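You operate a simulated robot arm through the tools that you are given. There is no shell and no other tool. Be economical: measure what you need, move in short steps, check, and stop when the job is done.

You are at the controls of a simulated two-armed robot. One attempt, no reset.

JOB
Set the red posts at about 15 and 85 cm; load black weights till the sag passes 7 mm.
Fine: once the posts are set press ZERO with the pan empty; then add no more weights than it takes. Leave the grey weight.

The check looks at the end state, three seconds after you hand in, the way a careful person would. Anything else that was tipped, shoved, dropped, spilled or broken makes it a failure.

ROBOT AND FRAMES
Two 7-joint arms with two-finger parallel grippers on one trunk, on a base that drives. Base frame: it is fixed to the floor where the robot stands at the start and does not move with it; the origin is under the middle of the robot, x ahead of it, y to its left, z up. Readings come in mm, degrees, newtons and seconds.
The left shoulder is at the start at [50, 158, 1133], the right one opposite. With the tool pointing down near the work surface each hand reaches from about 200 to 660 mm from the robot's upright axis, wherever it stands, measured 20 degrees to its own side. Places, roughly: far red post [500, -500, 900]; load pan [400, -200, 800]; near red post [500, 100, 900]; sag panel [500, 0, 800]; yellow button [400, -300, 800]. Payload 3.91 kg a hand.
The TCP of each hand is the grasp point between the finger pads, 30 mm short of the fingertips. In the tool frame z runs along the fingers and y along their closing line. The gripper opens to 110 mm. The fingers are 20 mm wide and 10 mm thick; the gripper's body (48 by 112 mm) begins 55 mm behind the TCP.
Orientation is that of the tool frame in the base frame, as a unit quaternion [x, y, z, w]. With the fingers straight down and closing along the base's y, the tool's x points along the base's -x, its y along +y and its z along -z.

CONTROLS
- The arms move only by the tool nudge_tool. It takes "left_targets", "right_targets" or both (then of equal length, played together; a hand with none holds still); each is a list of rows, each an object (a shift or turn left out is 0, a gripper value left out holds the last) with "translation": the shift along the tool's x, y, z in mm, a list of three; "rotation": the turn, a rotation vector about the tool's x, y, z in degrees, a list of three; "hand": the gripper command, from -1 (shut) to 1 (fully open), values between in proportion. In form: [{"translation": [dx, dy, dz], "rotation": [wx, wy, wz], "hand": hand}, ...]. A call has 1 to 20 rows; each row shifts and turns the commanded pose from where the row before left it, along the tool's axes as they then stand. Rows are played at 5 a second. More than 50 mm and 8.6 degrees between two rows, or a gripper value outside its range, and nothing of the call is played. Where a pose cannot be reached the arm comes as near as it can. A force on the tool above 40 N (or 10 N above the force at the start of the call, whichever is more), or a blocked arm, ends the call early, and 0.2 s more pass. The fingers move at their own pace (about 153 mm/s each) and stop on an object; they squeeze with about 40 N. The grip force told is the motor's: it shows also when the fingers shut on nothing. Time passes only in rows, and 0.2 s behind the last, so rows that do not move let the fingers close. The reply holds the time, the measured pose of the TCP, the force on the tool along the base axes, the opening and the grip force, in the units named above and with some noise, with the torque about the TCP (base axes, N m) and any sound that the robot's microphone picked up.
- Cameras (640 x 400 px; columns grow to the right, rows downward): "scene" is now at [114.9, -41.4, 1266.8]; the picture's right is [-0.50, -0.87, 0.00], its down [-0.53, 0.31, -0.79] and it looks along [0.68, -0.40, -0.62] (base axes); focal length 214 px, centre (320, 200). "left" rides on the left gripper at [72, -17, -103] in its tool frame; the picture's right is [0.23, 0.97, 0.00], its down [-0.76, 0.18, -0.62] and it looks along [-0.61, 0.14, 0.78] (tool axes); focal length 222 px, centre (320, 200). "right" rides on the right gripper at [72, 17, -103] in its tool frame; the picture's right is [-0.23, 0.97, 0.00], its down [-0.76, -0.18, -0.62] and it looks along [-0.61, -0.14, 0.78] (tool axes); focal length 222 px, centre (320, 200). There is no depth. A picture from a camera that has moved, and an enlarged one, comes with that camera's place and axes in the base frame and with its lens.
- get_image(camera): a new picture of that camera. No time passes.
- slide_trunk(by): slides the trunk up (or, below 0, down) by that many mm; the arms and the scene camera ride with it, the base frame stays. It gives what a move gives, with no picture.
- base_move(legs): drives the robot by 1 to 6 legs, each [ahead, turn to the left] in mm and degrees, along the robot's own axes; the way and the turn of a leg run together, so that a leg with both is an arc; at most 1500 mm and 180 degrees a leg. The arms and the cameras ride along, it lands a little off, and it stops where it bumps. It gives what a move gives.
- head_to(pan, tilt): turns the head with the scene camera to pan (to the left, within 80 degrees either way) and tilt (down, from -29 to 69), counted from straight ahead of the robot. It gives what a move gives.
- inspect(camera, box): a new picture of the part [left, top, right, bottom] of that camera's present view, enlarged. No time passes.
- finish_job(): hands the job in; it is judged then, once.

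Go step by step. Nothing tells you exact positions but the pictures and the camera data: compare them with the known pose of the tool, close in by small moves and look again before you grip or let go. The budget is 120 turns and 88 pictures, counting those below and the enlarged ones. Unless the task says otherwise, let go and move clear before handing in, and close with one line.

The tools are called after "Request:" by a JSON object that holds its "api" and its "payload". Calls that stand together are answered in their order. nudge_tool: Moves the arms, as the interface text tells. Its arguments: {"type":"object","properties":{"left_targets":{"type":"array"},"right_targets":{"type":"array"}},"required":[]} The other tools are called the same way: slide_trunk (by) slides the trunk up or down; base_move (legs) drives the base; head_to (pan, tilt) turns the head that bears the scene camera; get_image (camera) takes a picture; inspect (camera, box) takes an enlarged picture of a part of a camera's view; finish_job () hands the job in.

At the start:

```text
clock: 0.0
left_position: [400.0, -47.5, 1093.5]
left_tcp_rot: [0.0, 1.0, 0.0, 0.0]
left_contact_force: [0.5, 0.1, -0.7]
left_torque: [-0.05, -0.01, 0.01]
left_gripper_width: 110.3
left_grasp_force: 0.0
right_position: [256.1, -388.6, 1136.8]
right_tcp_rot: [0.0, 1.0, -0.001, 0.0]
right_contact_force: [0.1, 0.0, 0.8]
right_torque: [-0.04, 0.0, -0.02]
right_gripper_width: 110.1
right_grasp_force: 0.1
trunk travel left (down, up): [-375.0, 107.0]
robot x, y, heading: [1.5, -3.3, -0.2]
head pan, tilt: [-30.1, 38.0]
```

scene: 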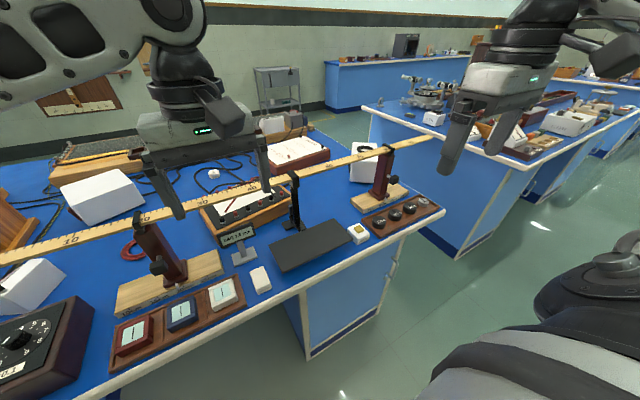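
right: 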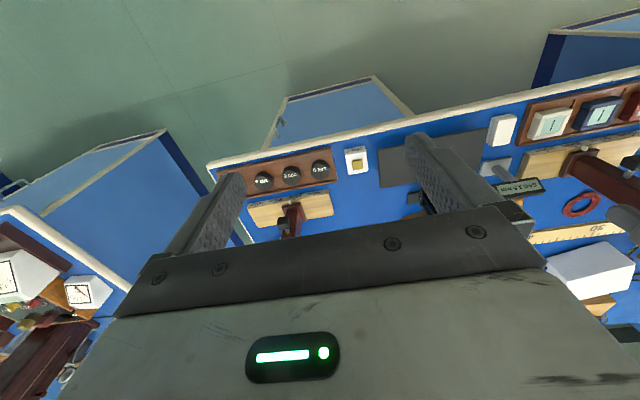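
left: 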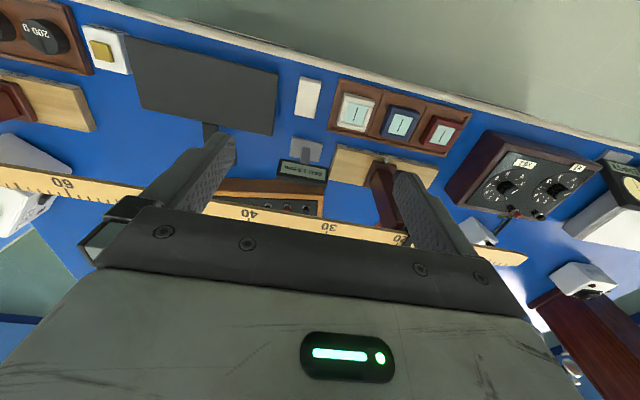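

I see a metre rule on two red posts, a load pan hung at mid-span, a tray of black weights, a yellow button and a sag panel. I'll look closer before moving.

Request:
{"api": "inspect", "payload": {"camera": "scene", "box": [90, 140, 290, 340]}}

Request:
{"api": "inspect", "payload": {"camera": "scene", "box": [260, 120, 460, 280]}}

Request:
{"api": "inspect", "payload": {"camera": "left", "box": [0, 0, 320, 220]}}

Request:
{"api": "inspect", "payload": {"camera": "left", "box": [200, 60, 520, 280]}}

```text
2.00 times, centred on (190, 240) of scene
camera zoom: at [114.9, -41.4, 1266.8], right [-0.5, -0.87, 0.0], down [-0.53, 0.31, -0.79], along [0.68, -0.4, -0.62], focal length 429 px, centre (580, 120)
```

zoom: 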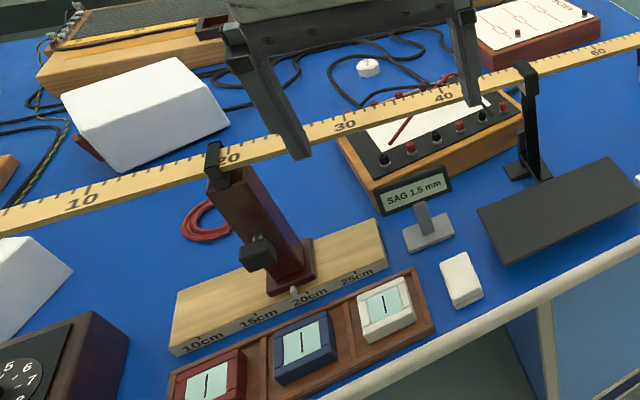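

```text
2.50 times, centred on (360, 200) of scene
camera zoom: at [114.9, -41.4, 1266.8], right [-0.5, -0.87, 0.0], down [-0.53, 0.31, -0.79], along [0.68, -0.4, -0.62], focal length 536 px, centre (220, 200)
```

zoom: 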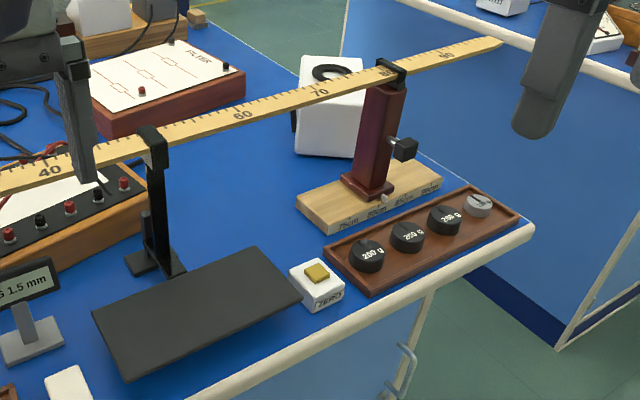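

```text
1.82 times, centred on (160, 110) of left
camera zoom: at [327.6, -65.7, 1198.6], right [-0.23, 0.97, 0.0], down [0.76, 0.18, 0.62], along [0.61, 0.14, -0.78], focal length 404 px, centre (611, 364)
```

zoom: 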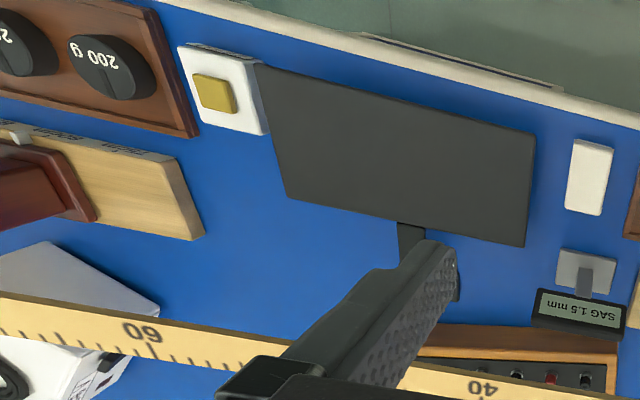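

```text
1.82 times, centred on (360, 170) of left
camera zoom: at [327.6, -65.7, 1198.6], right [-0.23, 0.97, 0.0], down [0.76, 0.18, 0.62], along [0.61, 0.14, -0.78], focal length 404 px, centre (247, 254)
```

zoom: 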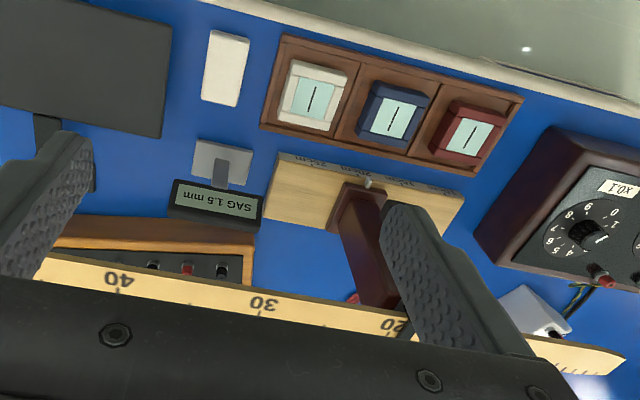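

The posts slide along graduated blocks and have black knobs on the robot's side. I'll move the left hand so its camera can see the near post from a second viewpoint, then triangulate.

Request:
{"api": "nudge_tool", "payload": {"left_targets": [{"translation": [25, 40, 0]}, {"translation": [25, 40, 0]}, {"translation": [25, 40, 0]}, {"translation": [25, 40, 0]}, {"translation": [0, 0, 0]}]}}

Request:
{"api": "get_image", "payload": {"camera": "left"}}

Request:
{"api": "get_image", "payload": {"camera": "scene"}}

```text
clock: 1.2
left_position: [298.9, 110.3, 1095.1]
left_tcp_rot: [0.0, 1.0, 0.001, 0.0]
left_contact_force: [0.3, 0.0, 0.3]
left_torque: [-0.02, 0.0, -0.02]
left_gripper_width: 110.1
left_grasp_force: 0.0
right_position: [255.8, -388.8, 1135.3]
right_tcp_rot: [0.001, 1.0, 0.0, 0.0]
right_contact_force: [0.3, -0.8, 0.7]
right_torque: [-0.02, 0.0, 0.0]
right_gripper_width: 109.8
right_grasp_force: 0.0
trunk travel left (down, up): [-375.0, 107.0]
robot x, y, heading: [1.6, 0.6, 0.1]
head pan, tilt: [-30.1, 38.0]
```

```text
80 pictures are left
camera left: at [225.9, 92.7, 1200.1], right [-0.23, 0.97, 0.0], down [0.76, 0.18, 0.62], along [0.61, 0.14, -0.78], focal length 222 px, centre (320, 200)
```

left: 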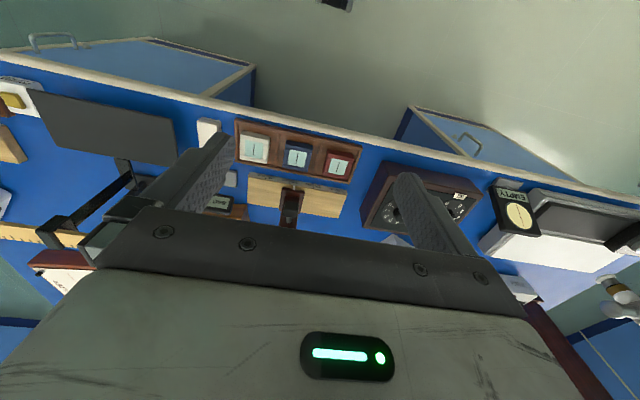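

```text
79 pictures are left
camera scene: at [115.0, -41.6, 1266.8], right [-0.5, -0.87, 0.0], down [-0.53, 0.31, -0.79], along [0.68, -0.39, -0.62], focal length 214 px, centre (320, 200)
```

scene: 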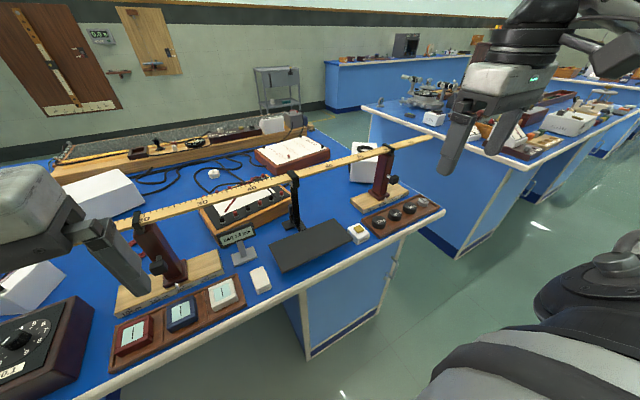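

The left camera can see the near post's block. I'll enlarge that part.

Request:
{"api": "inspect", "payload": {"camera": "left", "box": [210, 150, 370, 250]}}

Request:
{"api": "inspect", "payload": {"camera": "scene", "box": [90, 180, 250, 320]}}

```text
4.00 times, centred on (290, 200) of left
camera zoom: at [225.9, 92.7, 1200.1], right [-0.23, 0.97, 0.0], down [0.76, 0.18, 0.62], along [0.61, 0.14, -0.78], focal length 888 px, centre (440, 200)
```

zoom: 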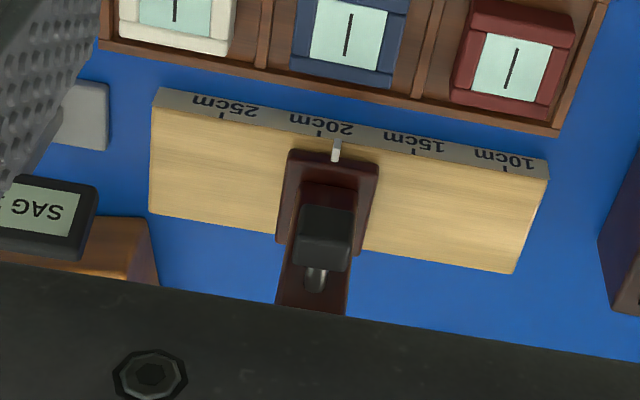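

```text
2.86 times, centred on (170, 250) of scene
camera zoom: at [115.0, -41.6, 1266.8], right [-0.5, -0.87, 0.0], down [-0.53, 0.31, -0.79], along [0.68, -0.39, -0.62], focal length 613 px, centre (749, 57)
```

zoom: 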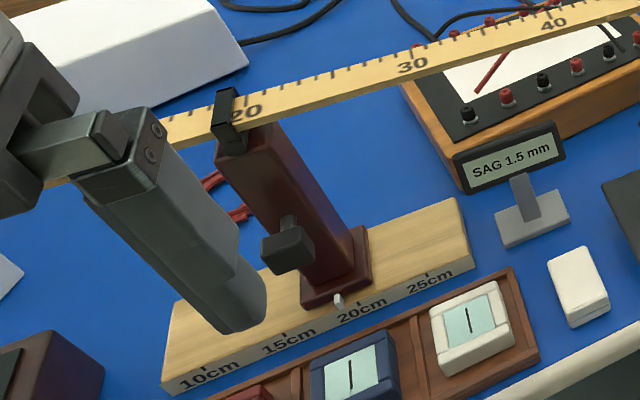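

From the two views I get the knob at about (464, 100, 931), the post axis at x≈502, the rule at z≈1000 and the pointer at about 19.0 cm. I'll tilt the left hand 30° forward and come in to stop short of the knob.

Request:
{"api": "nudge_tool", "payload": {"left_targets": [{"translation": [-35, -3.4, 22], "hand": 0.2}, {"translation": [-35, -3.4, 22]}, {"translation": [-35, -3.4, 22]}, {"rotation": [0, -7.5, 0]}, {"rotation": [0, -7.5, 0]}, {"rotation": [0, -7.5, 0]}, {"rotation": [0, -7.5, 0]}, {"translation": [0, 0, 0]}]}}

Request:
{"api": "get_image", "payload": {"camera": "left"}}

Request:
{"api": "inspect", "payload": {"camera": "scene", "box": [90, 150, 250, 290]}}

```text
clock: 3.0
left_position: [404.6, 100.2, 1028.7]
left_tcp_rot: [0.0, 0.966, 0.0, 0.259]
left_contact_force: [0.1, 0.2, -0.2]
left_torque: [-0.01, -0.03, -0.01]
left_gripper_width: 65.9
left_grasp_force: 0.1
right_position: [256.3, -388.8, 1136.1]
right_tcp_rot: [0.0, 1.0, 0.0, 0.0]
right_contact_force: [0.1, 0.0, -0.7]
right_torque: [0.02, 0.01, 0.01]
right_gripper_width: 110.0
right_grasp_force: 0.1
trunk travel left (down, up): [-375.0, 107.0]
robot x, y, heading: [0.2, 4.8, -0.4]
head pan, tilt: [-30.1, 38.0]
```

```text
76 pictures are left
camera left: at [290.3, 84.1, 1082.9], right [-0.2, 0.97, -0.11], down [0.35, 0.18, 0.92], along [0.92, 0.14, -0.37], focal length 222 px, centre (320, 200)
```

left: 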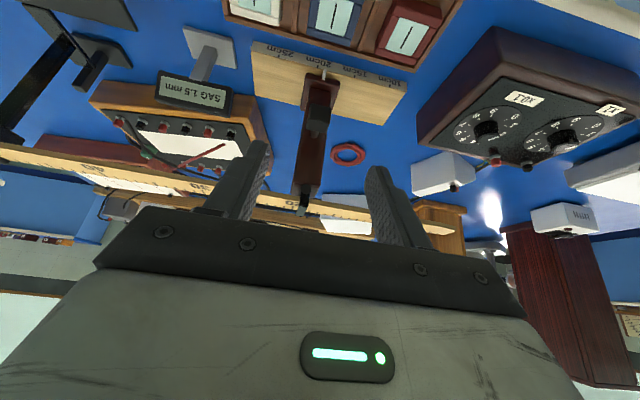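

```text
2.86 times, centred on (170, 220) of scene
camera zoom: at [114.9, -41.4, 1266.8], right [-0.5, -0.87, 0.0], down [-0.53, 0.31, -0.79], along [0.68, -0.4, -0.62], focal length 613 px, centre (749, 143)
```

zoom: 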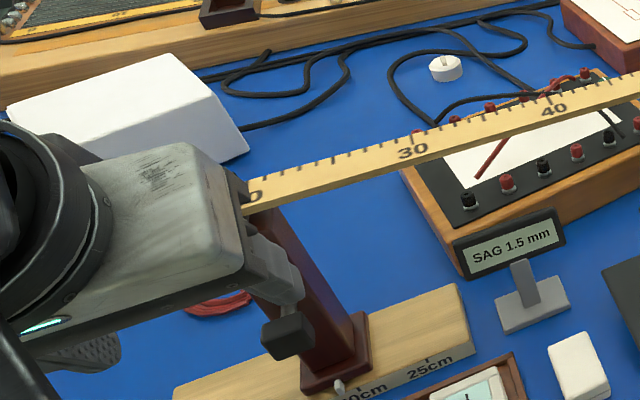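

The knob sits between the fingers and its position checks out at (464, 98.5, 930). I'll go in, then close.

Request:
{"api": "nudge_tool", "payload": {"left_targets": [{"translation": [0, -1, 35]}, {"translation": [0, 0, 35]}, {"translation": [0, 0, 20]}, {"translation": [0, 0, 8]}, {"translation": [0, 0, 0]}]}}

Request:
{"api": "get_image", "payload": {"camera": "left"}}

Request:
{"api": "inspect", "payload": {"camera": "scene", "box": [90, 180, 250, 320]}}

```text
clock: 4.2
left_position: [452.8, 100.2, 943.4]
left_tcp_rot: [0.0, 0.966, 0.0, 0.259]
left_contact_force: [-0.6, 0.6, 0.4]
left_torque: [0.01, -0.02, 0.0]
left_gripper_width: 65.8
left_grasp_force: 0.1
right_position: [255.4, -390.1, 1135.6]
right_tcp_rot: [0.0, 1.0, 0.0, 0.0]
right_contact_force: [0.0, -0.1, -0.9]
right_torque: [0.0, 0.02, 0.0]
right_gripper_width: 110.0
right_grasp_force: 0.0
trunk travel left (down, up): [-375.0, 107.0]
robot x, y, heading: [-2.2, -2.2, -0.2]
head pan, tilt: [-30.1, 38.0]
```

```text
74 pictures are left
camera left: at [338.4, 83.4, 998.3], right [-0.2, 0.97, -0.11], down [0.35, 0.18, 0.92], along [0.92, 0.14, -0.37], focal length 222 px, centre (320, 200)
```

left: 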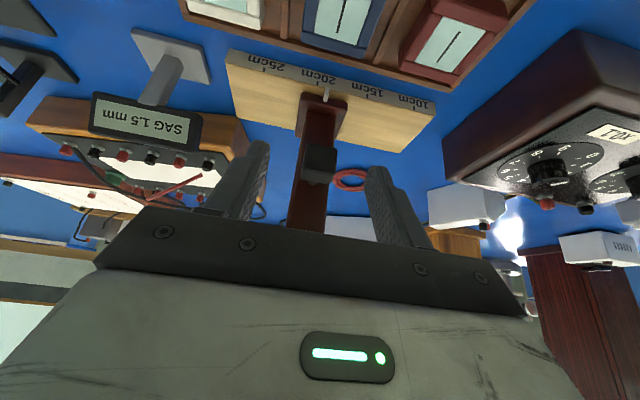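

```text
2.86 times, centred on (170, 250) of scene
camera zoom: at [114.9, -41.4, 1266.8], right [-0.5, -0.87, 0.0], down [-0.53, 0.31, -0.79], along [0.68, -0.4, -0.62], focal length 613 px, centre (749, 57)
```

zoom: 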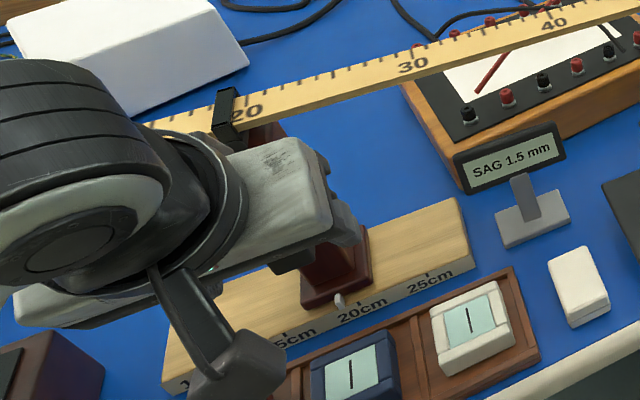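

The knob is between the fingers, so I'll close on it.

Request:
{"api": "nudge_tool", "payload": {"left_targets": [{"hand": -1}, {"translation": [0, 0, 0]}, {"translation": [0, 0, 0]}]}}

Request:
{"api": "inspect", "payload": {"camera": "left", "box": [200, 60, 440, 210]}}

```text
clock: 5.0
left_position: [453.4, 100.0, 944.7]
left_tcp_rot: [0.0, 0.966, 0.001, 0.258]
left_contact_force: [1.3, 1.5, -0.2]
left_torque: [0.19, -0.01, 0.22]
left_gripper_width: 23.7
left_grasp_force: 44.9
right_position: [254.9, -390.6, 1136.7]
right_tcp_rot: [0.0, 1.0, 0.0, 0.0]
right_contact_force: [0.2, 0.0, -0.7]
right_torque: [-0.03, -0.01, 0.0]
right_gripper_width: 109.8
right_grasp_force: 0.1
trunk travel left (down, up): [-375.0, 107.0]
robot x, y, heading: [-0.7, -0.3, -0.1]
head pan, tilt: [-30.1, 38.0]
```

```text
2.67 times, centred on (320, 135) of left
camera zoom: at [338.4, 83.6, 998.3], right [-0.2, 0.97, -0.11], down [0.35, 0.18, 0.92], along [0.92, 0.14, -0.37], focal length 592 px, centre (320, 373)
```

zoom: 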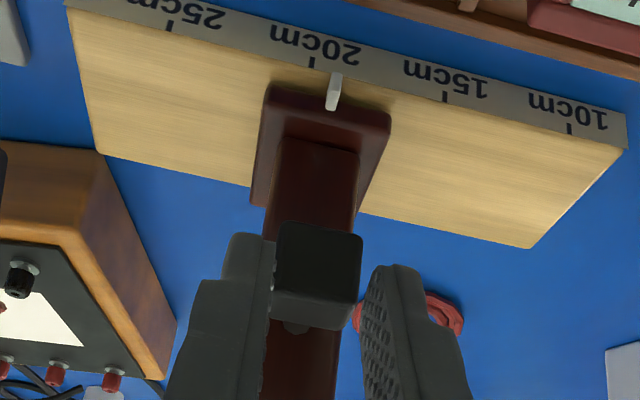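

Gripped at 23.7 mm wide. I'll try a small +y drag and watch the force.

Request:
{"api": "nudge_tool", "payload": {"left_targets": [{"translation": [0, 5, 0]}, {"translation": [0, 5, 0]}, {"translation": [0, 0, 0]}]}}

Request:
{"api": "inspect", "payload": {"camera": "left", "box": [200, 60, 440, 210]}}

```text
clock: 5.8
left_position: [451.9, 109.3, 943.3]
left_tcp_rot: [0.001, 0.966, 0.0, 0.258]
left_contact_force: [-6.1, -1.1, -3.4]
left_torque: [-0.15, -0.23, -0.13]
left_gripper_width: 23.6
left_grasp_force: 45.9
right_position: [255.5, -389.4, 1137.3]
right_tcp_rot: [0.0, 1.0, 0.0, 0.001]
right_contact_force: [0.2, -0.2, -0.8]
right_torque: [0.03, 0.01, -0.03]
right_gripper_width: 109.8
right_grasp_force: 0.1
trunk travel left (down, up): [-375.0, 107.0]
robot x, y, heading: [-1.9, -2.1, -0.3]
head pan, tilt: [-30.1, 38.0]
```

```text
2.67 times, centred on (320, 135) of left
camera zoom: at [338.5, 93.2, 998.5], right [-0.2, 0.97, -0.11], down [0.35, 0.18, 0.92], along [0.92, 0.14, -0.38], focal length 592 px, centre (320, 373)
```

zoom: 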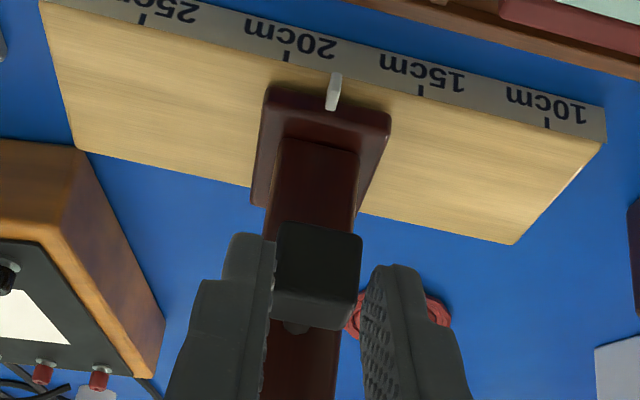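

The post slides freely and now reads about 18.2 cm. About 32 mm more.

Request:
{"api": "nudge_tool", "payload": {"left_targets": [{"translation": [0, 8, 0]}, {"translation": [0, 8, 0]}, {"translation": [0, 8, 0]}, {"translation": [0, 7, 0]}, {"translation": [0, 0, 0]}]}}

Request:
{"api": "inspect", "payload": {"camera": "left", "box": [200, 60, 440, 210]}}

Request:
{"api": "get_image", "payload": {"camera": "scene"}}

```text
clock: 7.0
left_position: [454.0, 143.1, 942.9]
left_tcp_rot: [0.0, 0.966, 0.001, 0.258]
left_contact_force: [-12.3, 1.4, -4.1]
left_torque: [-0.07, 0.26, 0.01]
left_gripper_width: 23.6
left_grasp_force: 45.2
right_position: [255.9, -389.1, 1136.5]
right_tcp_rot: [0.0, 1.0, 0.0, 0.0]
right_contact_force: [-0.6, 0.0, -0.1]
right_torque: [0.02, -0.03, -0.03]
right_gripper_width: 110.1
right_grasp_force: 0.1
trunk travel left (down, up): [-375.0, 107.0]
robot x, y, heading: [3.6, 1.4, 0.2]
head pan, tilt: [-30.1, 38.0]
```

```text
2.67 times, centred on (320, 135) of left
camera zoom: at [338.5, 125.5, 998.4], right [-0.2, 0.97, -0.11], down [0.35, 0.18, 0.92], along [0.92, 0.14, -0.38], focal length 592 px, centre (320, 373)
```

zoom: 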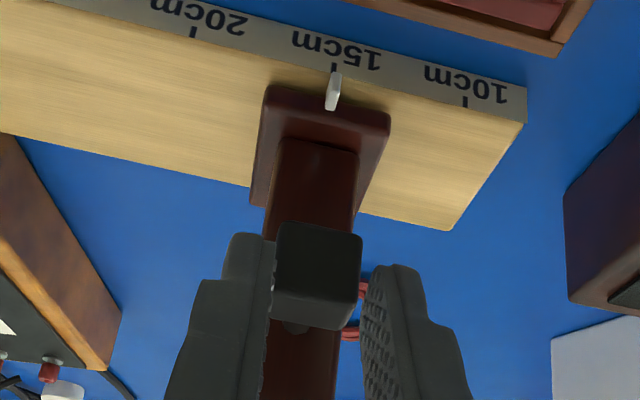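

```text
69 pictures are left
camera scene: at [114.0, -41.2, 1266.9], right [-0.5, -0.87, 0.0], down [-0.53, 0.31, -0.79], along [0.68, -0.4, -0.61], focal length 214 px, centre (320, 200)
```

scene: 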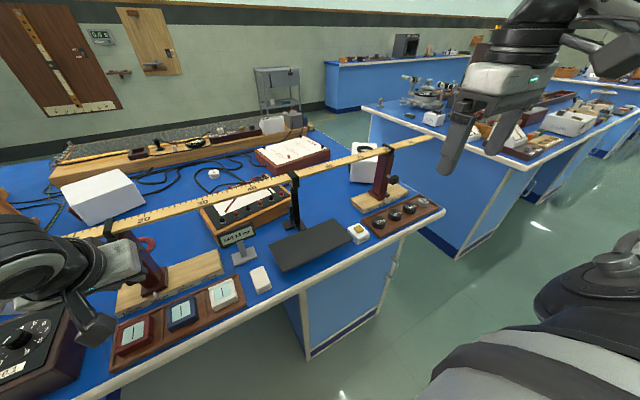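

The near post reads 15 cm. I'll let go and back out.

Request:
{"api": "nudge_tool", "payload": {"left_targets": [{"hand": 0.2}, {"translation": [0, 0, 0]}, {"translation": [0, 0, -40]}, {"translation": [0, 0, -45]}, {"translation": [0, 0, -45]}, {"translation": [0, 0, 0]}]}}

Request:
{"api": "inspect", "payload": {"camera": "left", "box": [200, 0, 440, 180]}}

Request:
{"api": "inspect", "payload": {"camera": "scene", "box": [340, 130, 460, 240]}}

```text
clock: 8.4
left_position: [389.4, 141.4, 1053.2]
left_tcp_rot: [0.0, 0.966, 0.0, 0.259]
left_contact_force: [-0.1, -0.2, -0.7]
left_torque: [0.02, 0.0, 0.03]
left_gripper_width: 66.0
left_grasp_force: 0.2
right_position: [255.4, -388.5, 1135.7]
right_tcp_rot: [0.0, 1.0, -0.001, 0.0]
right_contact_force: [-0.2, 0.0, -0.6]
right_torque: [0.02, 0.0, 0.02]
right_gripper_width: 109.9
right_grasp_force: 0.2
trunk travel left (down, up): [-375.0, 107.0]
robot x, y, heading: [-0.5, 0.2, 0.1]
head pan, tilt: [-30.1, 38.0]
```

```text
2.22 times, centred on (320, 90) of left
camera zoom: at [275.1, 123.6, 1109.2], right [-0.2, 0.97, -0.11], down [0.35, 0.18, 0.92], along [0.92, 0.14, -0.37], focal length 494 px, centre (320, 444)
```

zoom: 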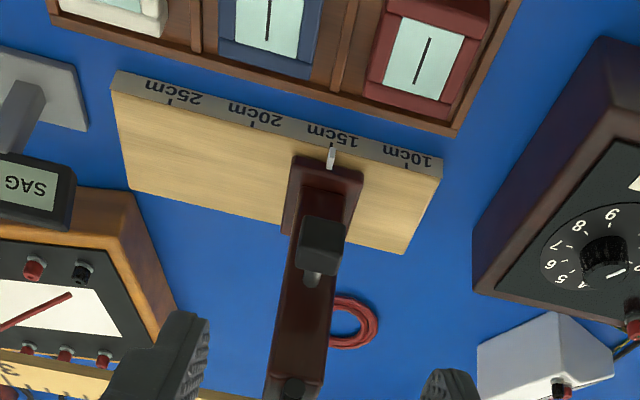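

```text
3.64 times, centred on (400, 185) of scene
camera zoom: at [115.0, -41.3, 1266.8], right [-0.5, -0.87, 0.0], down [-0.53, 0.31, -0.79], along [0.68, -0.4, -0.62], focal length 780 px, centre (29, 254)
```

zoom: 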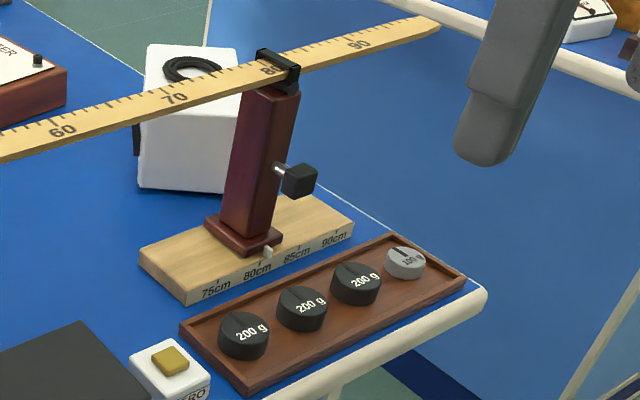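

Near post done. The far post reads about 81 cm, with its knob at roughly (462, -495, 931). The black weights are 200 g each. I'll bring the right hand to a tilted standoff by that knob.

Request:
{"api": "nudge_tool", "payload": {"right_targets": [{"translation": [-29.4, -21.2, 21.2], "hand": 0.2}, {"translation": [-29.4, -21.2, 21.2]}, {"translation": [-29.4, -21.2, 21.2]}, {"translation": [-29.4, -21.2, 21.2]}, {"translation": [-29.4, -21.2, 21.2]}, {"rotation": [0, -7.5, 0]}, {"rotation": [0, -7.5, 0]}, {"rotation": [0, -7.5, 0]}, {"rotation": [0, -7.5, 0]}, {"translation": [0, 0, 0]}]}}

Request:
{"api": "get_image", "payload": {"camera": "right"}}

```text
clock: 10.6
left_position: [391.2, 139.2, 1054.2]
left_tcp_rot: [0.0, 0.966, 0.0, 0.259]
left_contact_force: [0.5, 0.5, -0.1]
left_torque: [0.0, -0.02, 0.02]
left_gripper_width: 65.9
left_grasp_force: 0.1
right_position: [403.2, -495.2, 1029.8]
right_tcp_rot: [-0.001, 0.966, 0.001, 0.26]
right_contact_force: [0.0, 0.5, 0.3]
right_torque: [0.03, 0.01, -0.02]
right_gripper_width: 66.1
right_grasp_force: 0.1
trunk travel left (down, up): [-375.0, 107.0]
robot x, y, heading: [-1.0, -0.2, -0.0]
head pan, tilt: [-30.1, 38.0]
```

```text
66 pictures are left
camera right: at [287.9, -478.3, 1082.6], right [0.2, 0.97, 0.11], down [0.35, -0.18, 0.92], along [0.92, -0.14, -0.37], focal length 222 px, centre (320, 200)
```

right: 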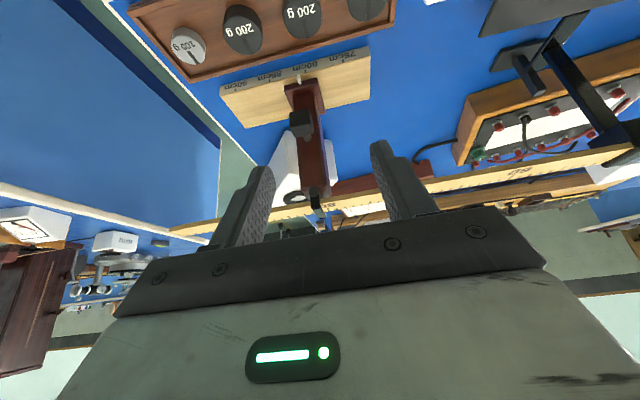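

The knob sits about 19 mm further right than the hand's centre line, so y≈-514. I'll correct, go part way in and look again.

Request:
{"api": "nudge_tool", "payload": {"right_targets": [{"translation": [0, -19, 0]}, {"translation": [0, 0, 30]}, {"translation": [0, 0, 30]}, {"translation": [0, 0, 0]}]}}

Request:
{"api": "get_image", "payload": {"camera": "right"}}

Request:
{"api": "inspect", "payload": {"camera": "scene", "box": [320, 110, 480, 240]}}

```text
clock: 11.6
left_position: [388.8, 140.1, 1052.8]
left_tcp_rot: [0.0, 0.966, 0.0, 0.259]
left_contact_force: [0.2, -0.2, 0.4]
left_torque: [0.0, 0.0, 0.02]
left_gripper_width: 66.1
left_grasp_force: 0.1
right_position: [433.0, -514.8, 978.2]
right_tcp_rot: [0.0, 0.966, 0.0, 0.259]
right_contact_force: [-0.8, -0.3, 0.0]
right_torque: [0.0, 0.0, 0.01]
right_gripper_width: 66.0
right_grasp_force: 0.1
trunk travel left (down, up): [-375.0, 107.0]
robot x, y, heading: [3.1, -1.0, -0.1]
head pan, tilt: [-30.1, 38.0]
```

```text
65 pictures are left
camera right: at [317.1, -497.5, 1030.5], right [0.2, 0.97, 0.11], down [0.35, -0.18, 0.92], along [0.92, -0.14, -0.37], focal length 222 px, centre (320, 200)
```

right: 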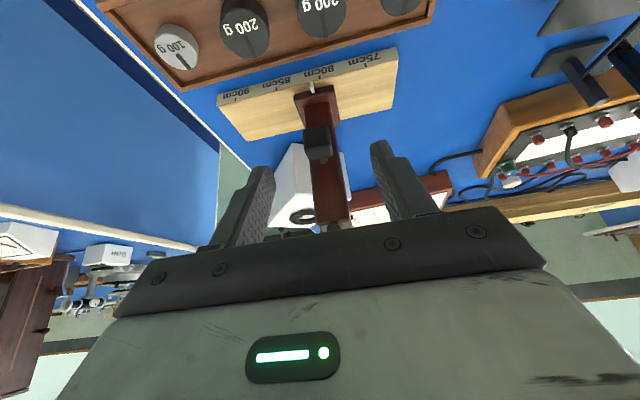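

```text
3.08 times, centred on (400, 175) of scene
camera zoom: at [114.9, -41.3, 1266.8], right [-0.5, -0.87, 0.0], down [-0.53, 0.31, -0.79], along [0.68, -0.4, -0.62], focal length 660 px, centre (74, 277)
```

zoom: 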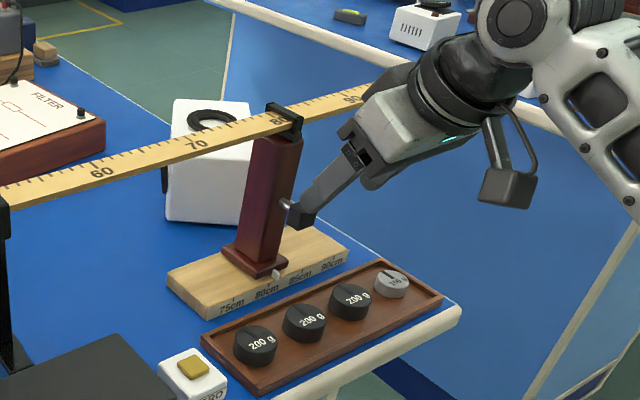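

The hand is well aligned and the geometry matches the near post. I'll finish the approach, close, and take a look.

Request:
{"api": "nudge_tool", "payload": {"right_targets": [{"translation": [0, 0, 20]}, {"translation": [0, 0, 19]}, {"translation": [0, 0, 0]}, {"hand": -1}, {"translation": [0, 0, 0]}, {"translation": [0, 0, 0]}]}}

Request:
{"api": "inspect", "payload": {"camera": "right", "box": [200, 60, 440, 210]}}

```text
clock: 13.0
left_position: [389.1, 141.6, 1054.5]
left_tcp_rot: [0.001, 0.966, 0.0, 0.259]
left_contact_force: [-1.0, -0.1, 0.4]
left_torque: [0.0, 0.0, -0.02]
left_gripper_width: 65.9
left_grasp_force: 0.1
right_position: [452.5, -513.6, 943.3]
right_tcp_rot: [0.0, 0.966, 0.001, 0.259]
right_contact_force: [-0.1, 1.9, -2.1]
right_torque: [0.14, -0.49, 0.0]
right_gripper_width: 23.5
right_grasp_force: 45.2
trunk travel left (down, up): [-375.0, 107.0]
robot x, y, heading: [0.4, -3.6, -0.0]
head pan, tilt: [-30.1, 38.0]
```

```text
2.67 times, centred on (320, 135) of right
camera zoom: at [337.4, -496.7, 995.9], right [0.2, 0.97, 0.11], down [0.35, -0.18, 0.92], along [0.92, -0.14, -0.37], focal length 592 px, centre (320, 373)
```

zoom: 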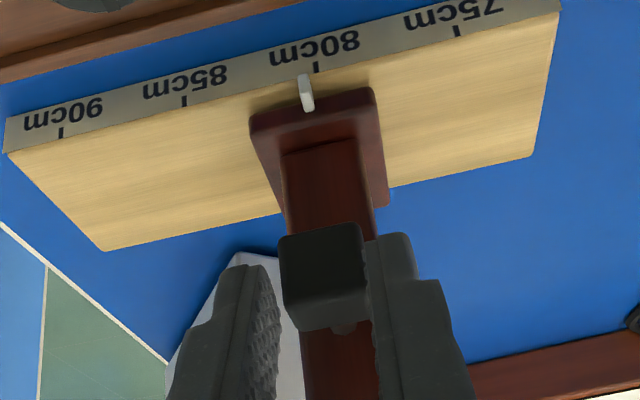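

The pointer reads about 80.5 cm. I'll drag it 45 mm toward 85.

Request:
{"api": "nudge_tool", "payload": {"right_targets": [{"translation": [0, -8, 0]}, {"translation": [0, -8, 0]}, {"translation": [0, -8, 0]}, {"translation": [0, -8, 0]}, {"translation": [0, -8, 0]}, {"translation": [0, -5, 0]}, {"translation": [0, 0, 0]}]}}

Request:
{"api": "inspect", "payload": {"camera": "right", "box": [200, 60, 440, 210]}}

```text
clock: 14.6
left_position: [390.8, 140.3, 1054.1]
left_tcp_rot: [0.0, 0.966, 0.0, 0.258]
left_contact_force: [0.5, 0.4, 0.0]
left_torque: [0.0, -0.01, -0.03]
left_gripper_width: 65.8
left_grasp_force: 0.1
right_position: [450.6, -559.1, 943.2]
right_tcp_rot: [0.0, 0.966, 0.001, 0.258]
right_contact_force: [5.1, 0.0, -8.2]
right_torque: [-0.09, -0.85, 0.1]
right_gripper_width: 23.6
right_grasp_force: 45.1
trunk travel left (down, up): [-375.0, 107.0]
robot x, y, heading: [0.9, 2.6, -0.3]
head pan, tilt: [-30.1, 38.0]
```

```text
2.67 times, centred on (320, 135) of right
camera zoom: at [337.5, -541.8, 996.1], right [0.2, 0.97, 0.11], down [0.35, -0.18, 0.92], along [0.92, -0.14, -0.37], focal length 592 px, centre (320, 373)
```

zoom: 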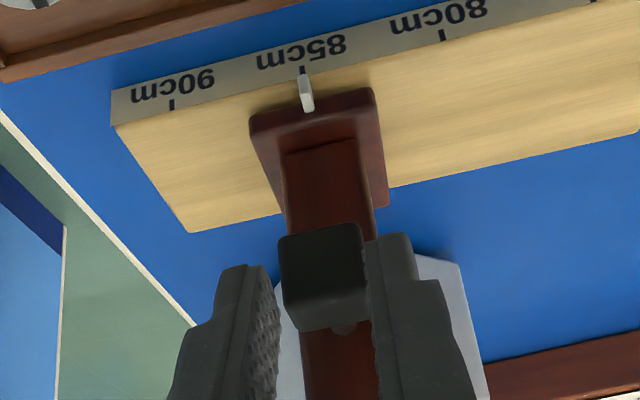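

The pointer is at 85 cm. I'll release, back out and untilt, then look at everything.

Request:
{"api": "nudge_tool", "payload": {"right_targets": [{"hand": 0.2}, {"translation": [0, 0, 0]}, {"translation": [0, 0, -40]}, {"translation": [0, 0, -45]}, {"translation": [0, 0, -45]}, {"rotation": [0, 7.5, 0]}, {"rotation": [0, 7.5, 0]}, {"rotation": [0, 7.5, 0]}, {"rotation": [0, 7.5, 0]}, {"translation": [0, 0, 0]}]}}

Request:
{"api": "get_image", "payload": {"camera": "right"}}

Request:
{"api": "inspect", "payload": {"camera": "scene", "box": [200, 120, 440, 270]}}

```text
clock: 16.8
left_position: [390.2, 140.5, 1055.1]
left_tcp_rot: [0.0, 0.966, 0.001, 0.258]
left_contact_force: [-1.4, -1.5, -0.7]
left_torque: [0.0, 0.01, 0.0]
left_gripper_width: 65.9
left_grasp_force: 0.1
right_position: [387.4, -558.4, 1056.9]
right_tcp_rot: [-0.001, 1.0, 0.0, -0.001]
right_contact_force: [0.3, 0.2, -0.7]
right_torque: [-0.01, 0.02, 0.01]
right_gripper_width: 65.9
right_grasp_force: 0.0
trunk travel left (down, up): [-375.0, 107.0]
robot x, y, heading: [-1.0, 0.8, 0.2]
head pan, tilt: [-30.1, 38.0]
```

```text
61 pictures are left
camera right: at [313.8, -542.5, 1159.7], right [0.23, 0.97, 0.0], down [0.76, -0.18, 0.62], along [0.61, -0.14, -0.78], focal length 222 px, centre (320, 200)
```

right: 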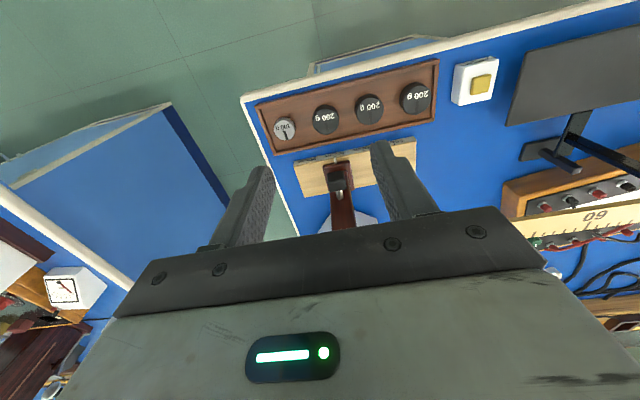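

```text
2.67 times, centred on (320, 195) of scene
camera zoom: at [115.1, -41.6, 1266.8], right [-0.5, -0.87, 0.0], down [-0.53, 0.31, -0.79], along [0.68, -0.39, -0.62], focal length 572 px, centre (320, 213)
```

zoom: 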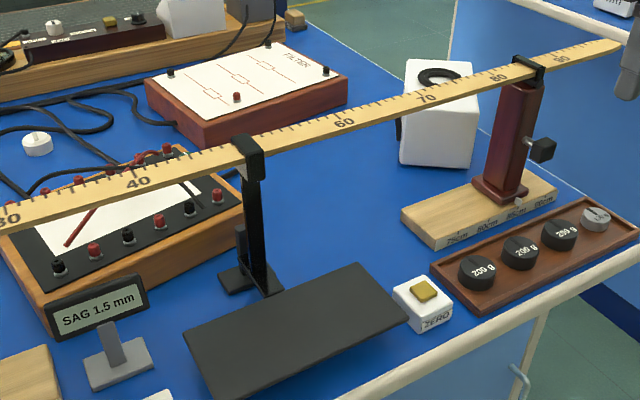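

Both posts are set. The button top triangulates to about (426, -349, 834). I'll bring the closed right fingers over it.

Request:
{"api": "nudge_tool", "payload": {"right_targets": [{"translation": [-7.8, 41.8, 0], "hand": -1}, {"translation": [-7.8, 41.8, 0]}, {"translation": [-7.8, 41.8, 0]}, {"translation": [-7.8, 41.8, 0]}, {"translation": [-7.8, 41.8, 0]}, {"translation": [0, 0, 40]}, {"translation": [0, 0, 40]}, {"translation": [0, 0, 40]}, {"translation": [0, 0, 0]}]}}

Request:
{"api": "get_image", "payload": {"camera": "right"}}

Request:
{"api": "inspect", "payload": {"camera": "scene", "box": [260, 150, 440, 270]}}

```text
clock: 18.8
left_position: [389.7, 140.1, 1055.2]
left_tcp_rot: [0.0, 0.966, 0.001, 0.259]
left_contact_force: [0.4, -0.6, 0.1]
left_torque: [-0.01, 0.01, 0.01]
left_gripper_width: 66.0
left_grasp_force: 0.0
right_position: [426.5, -351.8, 935.2]
right_tcp_rot: [0.0, 1.0, 0.0, 0.0]
right_contact_force: [0.5, -0.1, -0.5]
right_torque: [-0.01, 0.03, -0.02]
right_gripper_width: 0.3
right_grasp_force: 37.8
trunk travel left (down, up): [-375.0, 107.0]
robot x, y, heading: [1.6, -1.9, 0.0]
head pan, tilt: [-30.1, 38.0]
```

```text
59 pictures are left
camera right: at [353.3, -333.4, 1037.6], right [0.23, 0.97, 0.0], down [0.76, -0.18, 0.62], along [0.61, -0.14, -0.78], focal length 222 px, centre (320, 200)
```

right: 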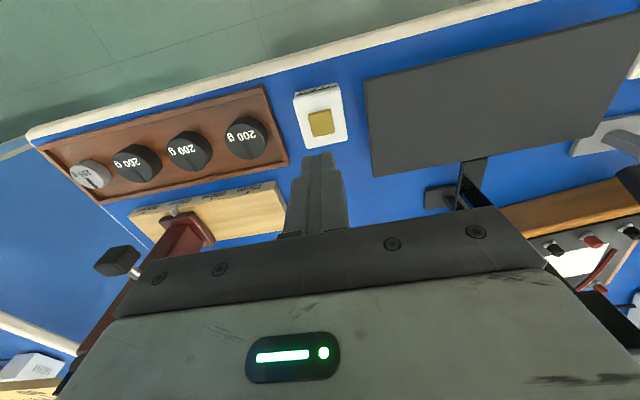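

```text
3.33 times, centred on (350, 210) of scene
camera zoom: at [114.9, -41.4, 1266.8], right [-0.5, -0.87, 0.0], down [-0.53, 0.31, -0.79], along [0.68, -0.4, -0.62], focal length 715 px, centre (220, 167)
```

zoom: 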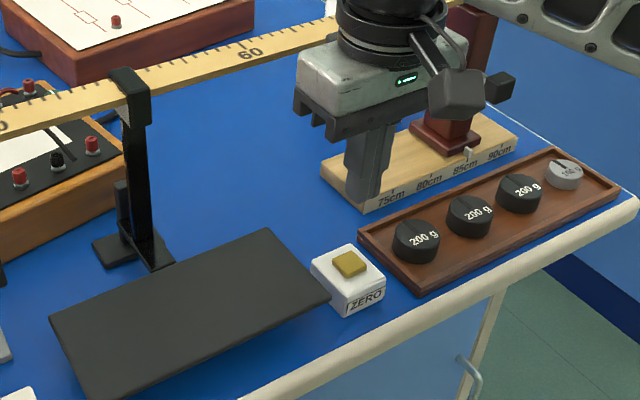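

Aim confirmed at (424, -348). I'll come down to just above the button and then press in small steps.

Request:
{"api": "nudge_tool", "payload": {"right_targets": [{"translation": [2, 3, 35]}, {"translation": [0, 0, 27]}, {"translation": [0, 0, 0]}, {"translation": [0, 0, 4]}, {"translation": [0, 0, 3]}, {"translation": [0, 0, 2]}, {"translation": [0, 0, 0]}]}}

Request:
{"api": "inspect", "payload": {"camera": "scene", "box": [200, 150, 440, 300]}}

```text
clock: 20.4
left_position: [389.4, 139.6, 1054.4]
left_tcp_rot: [0.0, 0.966, 0.0, 0.259]
left_contact_force: [-0.5, 0.1, -0.2]
left_torque: [0.0, -0.05, 0.01]
left_gripper_width: 65.9
left_grasp_force: 0.0
right_position: [424.1, -347.3, 865.4]
right_tcp_rot: [0.001, 1.0, 0.0, 0.0]
right_contact_force: [0.5, -0.2, 0.9]
right_torque: [-0.01, -0.01, -0.01]
right_gripper_width: 0.0
right_grasp_force: 37.5
trunk travel left (down, up): [-375.0, 107.0]
robot x, y, heading: [-1.3, -0.9, -0.1]
head pan, tilt: [-30.1, 38.0]
```

```text
2.67 times, centred on (320, 225) of scene
camera zoom: at [114.9, -41.4, 1266.8], right [-0.5, -0.87, 0.0], down [-0.53, 0.31, -0.79], along [0.68, -0.4, -0.62], focal length 572 px, centre (320, 133)
```

zoom: 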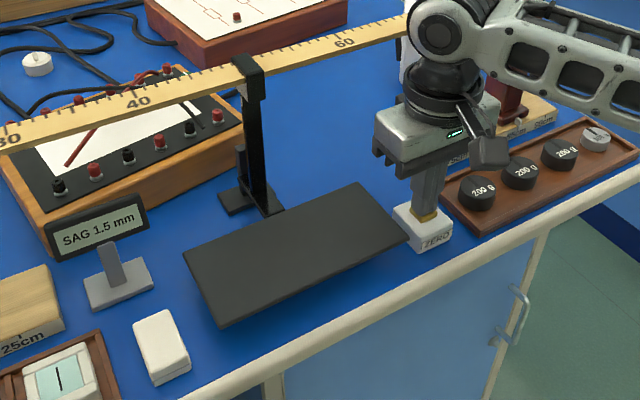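

The fingertips are just over the cap. I'll press a few mm more.

Request:
{"api": "nudge_tool", "payload": {"right_targets": [{"translation": [0, 0, 2]}, {"translation": [0, 0, 2]}, {"translation": [0, 0, 2]}, {"translation": [0, 0, 1]}, {"translation": [0, 0, 0]}]}}

Request:
{"api": "inspect", "payload": {"camera": "scene", "box": [200, 150, 440, 300]}}

```text
clock: 21.6
left_position: [389.5, 139.3, 1053.5]
left_tcp_rot: [0.0, 0.966, -0.001, 0.258]
left_contact_force: [-0.1, 0.3, -0.4]
left_torque: [0.0, 0.0, 0.02]
left_gripper_width: 65.8
left_grasp_force: 0.0
right_position: [425.6, -346.7, 858.8]
right_tcp_rot: [0.0, 1.0, 0.0, 0.002]
right_contact_force: [0.4, -1.6, 8.7]
right_torque: [-0.04, 0.01, 0.04]
right_gripper_width: 0.0
right_grasp_force: 37.3
trunk travel left (down, up): [-375.0, 107.0]
robot x, y, heading: [-1.2, 1.3, -0.2]
head pan, tilt: [-30.1, 38.0]
heard: click
```

```text
2.67 times, centred on (320, 225) of scene
camera zoom: at [114.3, -41.0, 1267.0], right [-0.5, -0.87, 0.0], down [-0.53, 0.31, -0.79], along [0.68, -0.4, -0.61], focal length 572 px, centre (320, 133)
```

zoom: 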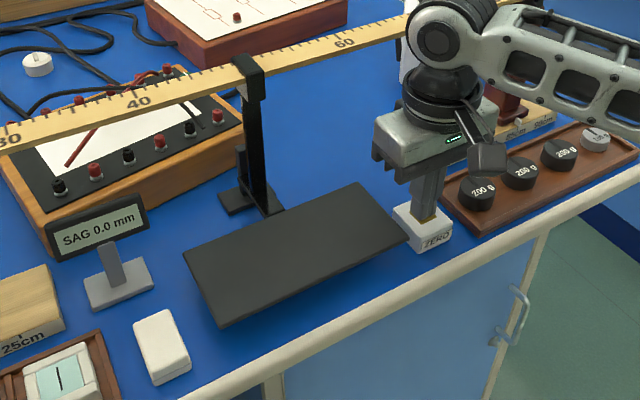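

ZERO clicked and the panel reads 0.0 mm. Next I'll lift off and hover over the nearest black weight, at about (415, -412).

Request:
{"api": "nudge_tool", "payload": {"right_targets": [{"translation": [0, 0, -20]}, {"translation": [0, 0, -40]}, {"translation": [5, -32, 0], "hand": 0.09}, {"translation": [5, -33, 0]}, {"translation": [0, 0, 0]}]}}

Request:
{"api": "get_image", "payload": {"camera": "right"}}

Request:
{"api": "inspect", "payload": {"camera": "scene", "box": [280, 150, 440, 250]}}

```text
clock: 22.8
left_position: [390.3, 141.0, 1054.3]
left_tcp_rot: [0.0, 0.966, -0.001, 0.259]
left_contact_force: [0.5, 0.0, -0.5]
left_torque: [-0.01, 0.02, 0.0]
left_gripper_width: 65.8
left_grasp_force: 0.1
right_position: [413.7, -411.4, 918.9]
right_tcp_rot: [0.0, 1.0, 0.0, 0.0]
right_contact_force: [-0.8, -0.9, 0.2]
right_torque: [-0.02, 0.01, -0.02]
right_gripper_width: 60.0
right_grasp_force: 0.0
trunk travel left (down, up): [-375.0, 107.0]
robot x, y, heading: [-1.8, -0.5, 0.0]
head pan, tilt: [-30.1, 38.0]
```

```text
55 pictures are left
camera right: at [341.9, -394.7, 1021.6], right [0.23, 0.97, 0.0], down [0.76, -0.18, 0.62], along [0.61, -0.14, -0.78], focal length 222 px, centre (320, 200)
```

right: 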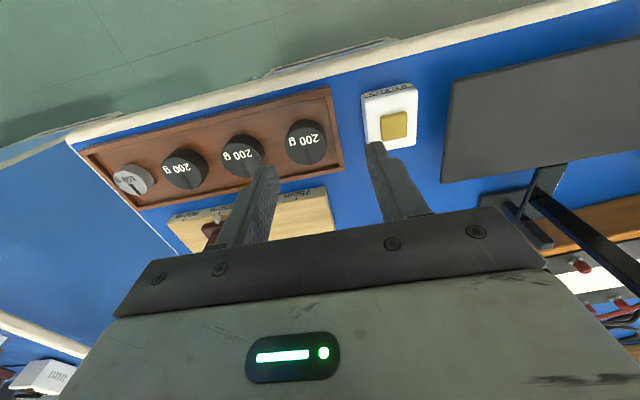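

```text
4.00 times, centred on (360, 200) of scene
camera zoom: at [114.9, -41.3, 1266.8], right [-0.5, -0.87, 0.0], down [-0.53, 0.31, -0.79], along [0.68, -0.4, -0.62], focal length 858 px, centre (160, 200)
```

zoom: 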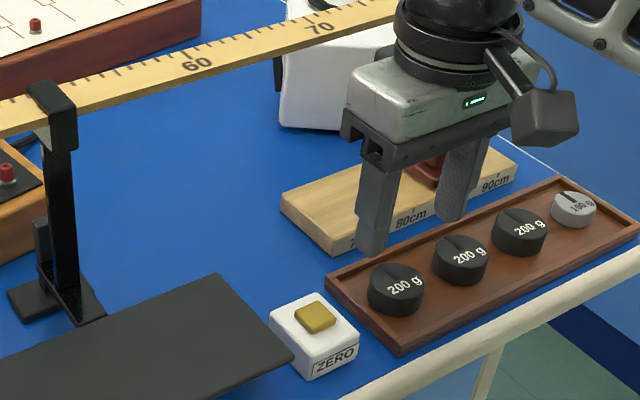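

The nearest weight is a bit further right, at about (418, -423). I'll recentre, come partly down and look again.

Request:
{"api": "nudge_tool", "payload": {"right_targets": [{"translation": [-4, -11.5, 0]}, {"translation": [0, 0, 35]}, {"translation": [0, 0, 0]}]}}

Request:
{"api": "get_image", "payload": {"camera": "right"}}

Request:
{"api": "inspect", "payload": {"camera": "scene", "box": [320, 170, 440, 250]}}

```text
clock: 23.6
left_position: [389.6, 140.6, 1053.2]
left_tcp_rot: [0.0, 0.966, 0.0, 0.259]
left_contact_force: [-0.1, 0.3, 0.2]
left_torque: [0.02, -0.02, 0.02]
left_gripper_width: 65.8
left_grasp_force: 0.2
right_position: [417.8, -424.6, 882.5]
right_tcp_rot: [0.0, 1.0, 0.0, 0.0]
right_contact_force: [0.8, 0.6, -0.2]
right_torque: [0.0, -0.03, 0.0]
right_gripper_width: 60.0
right_grasp_force: 0.1
trunk travel left (down, up): [-375.0, 107.0]
robot x, y, heading: [3.1, -1.8, 0.2]
head pan, tilt: [-30.1, 38.0]
```

```text
53 pictures are left
camera right: at [344.7, -407.6, 985.1], right [0.23, 0.97, 0.0], down [0.76, -0.18, 0.62], along [0.61, -0.14, -0.78], focal length 222 px, centre (320, 200)
```

right: 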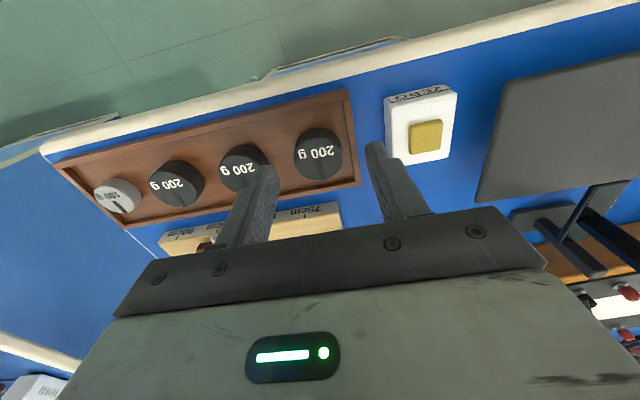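

```text
5.00 times, centred on (380, 210) of scene
camera zoom: at [114.9, -41.3, 1266.8], right [-0.5, -0.87, 0.0], down [-0.53, 0.31, -0.79], along [0.68, -0.4, -0.62], focal length 1072 px, centre (20, 150)
```

zoom: 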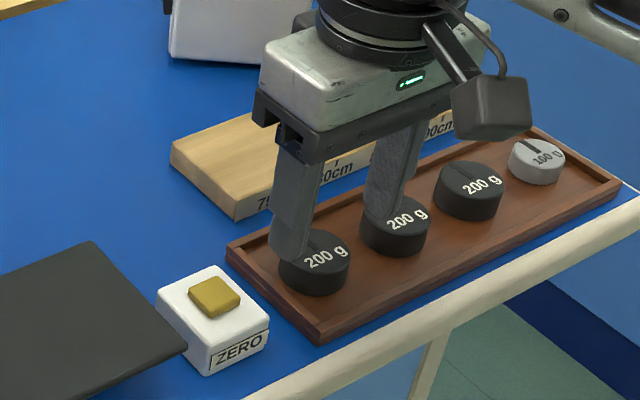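

Centred on the weight. I'll go down 24 mm with the fingers straddling it and check.

Request:
{"api": "nudge_tool", "payload": {"right_targets": [{"translation": [0, 0, 12]}, {"translation": [0, 0, 8]}, {"translation": [0, 0, 4]}, {"translation": [0, 0, 0]}]}}

Request:
{"api": "get_image", "payload": {"camera": "right"}}

Request:
{"api": "inspect", "payload": {"camera": "scene", "box": [320, 170, 440, 250]}}

```text
clock: 24.6
left_position: [390.6, 140.1, 1054.6]
left_tcp_rot: [0.0, 0.966, 0.0, 0.259]
left_contact_force: [0.5, 0.4, -0.5]
left_torque: [0.0, 0.0, 0.01]
left_gripper_width: 65.8
left_grasp_force: 0.1
right_position: [418.0, -423.5, 858.9]
right_tcp_rot: [0.0, 1.0, 0.0, 0.001]
right_contact_force: [0.0, 0.1, -0.3]
right_torque: [0.0, 0.0, 0.0]
right_gripper_width: 60.0
right_grasp_force: 0.1
trunk travel left (down, up): [-375.0, 107.0]
robot x, y, heading: [1.9, -3.0, 0.2]
head pan, tilt: [-30.1, 38.0]
```

```text
51 pictures are left
camera right: at [344.8, -406.8, 961.9], right [0.23, 0.97, 0.0], down [0.76, -0.18, 0.62], along [0.61, -0.14, -0.78], focal length 222 px, centre (320, 200)
```

right: 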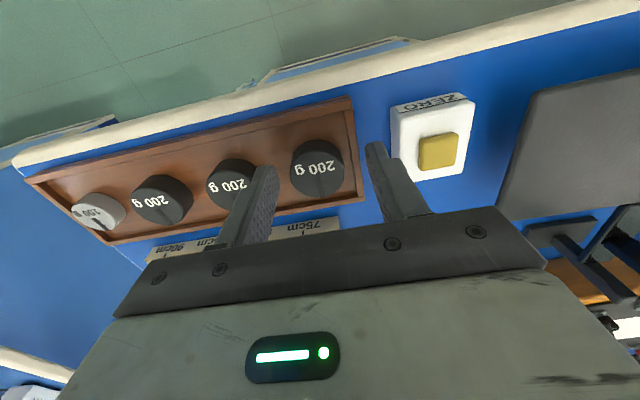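

```text
5.00 times, centred on (380, 210) of scene
camera zoom: at [114.9, -41.4, 1266.8], right [-0.5, -0.87, 0.0], down [-0.53, 0.31, -0.79], along [0.68, -0.4, -0.62], focal length 1072 px, centre (20, 150)
```

zoom: 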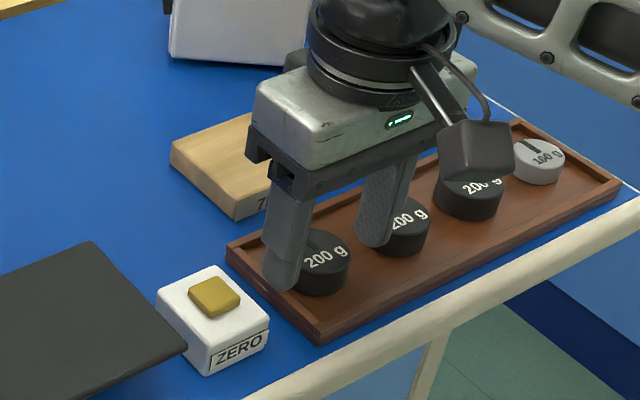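

The nearest weight sits right against the tray's end wall, so a finger wouldn't fit. The middle black weight has about 22 mm of gap on both sides, so I'll rise and move over that one.

Request:
{"api": "nudge_tool", "payload": {"right_targets": [{"translation": [0, 0, -40]}, {"translation": [2, -30, 0], "hand": 0.02}, {"translation": [0, -30, 0]}, {"translation": [0, 0, 0]}]}}

Request:
{"api": "get_image", "payload": {"camera": "right"}}

```text
clock: 25.6
left_position: [389.2, 140.7, 1053.8]
left_tcp_rot: [-0.001, 0.966, 0.001, 0.259]
left_contact_force: [0.4, 0.2, -0.1]
left_torque: [0.02, -0.04, 0.0]
left_gripper_width: 66.2
left_grasp_force: 0.1
right_position: [417.0, -483.6, 898.5]
right_tcp_rot: [-0.001, 1.0, 0.0, -0.001]
right_contact_force: [0.2, 1.1, -0.4]
right_torque: [0.01, 0.01, 0.01]
right_gripper_width: 56.1
right_grasp_force: 0.1
trunk travel left (down, up): [-375.0, 107.0]
robot x, y, heading: [0.3, 0.4, 0.1]
head pan, tilt: [-30.1, 38.0]
```

```text
49 pictures are left
camera right: at [343.8, -467.2, 1001.0], right [0.23, 0.97, 0.0], down [0.76, -0.18, 0.62], along [0.61, -0.14, -0.78], focal length 222 px, centre (320, 200)
```

right: 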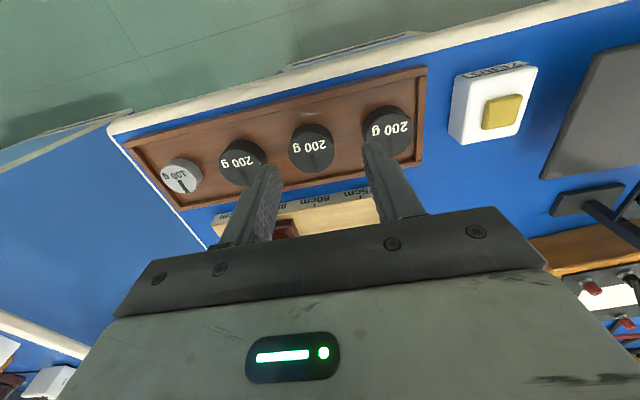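

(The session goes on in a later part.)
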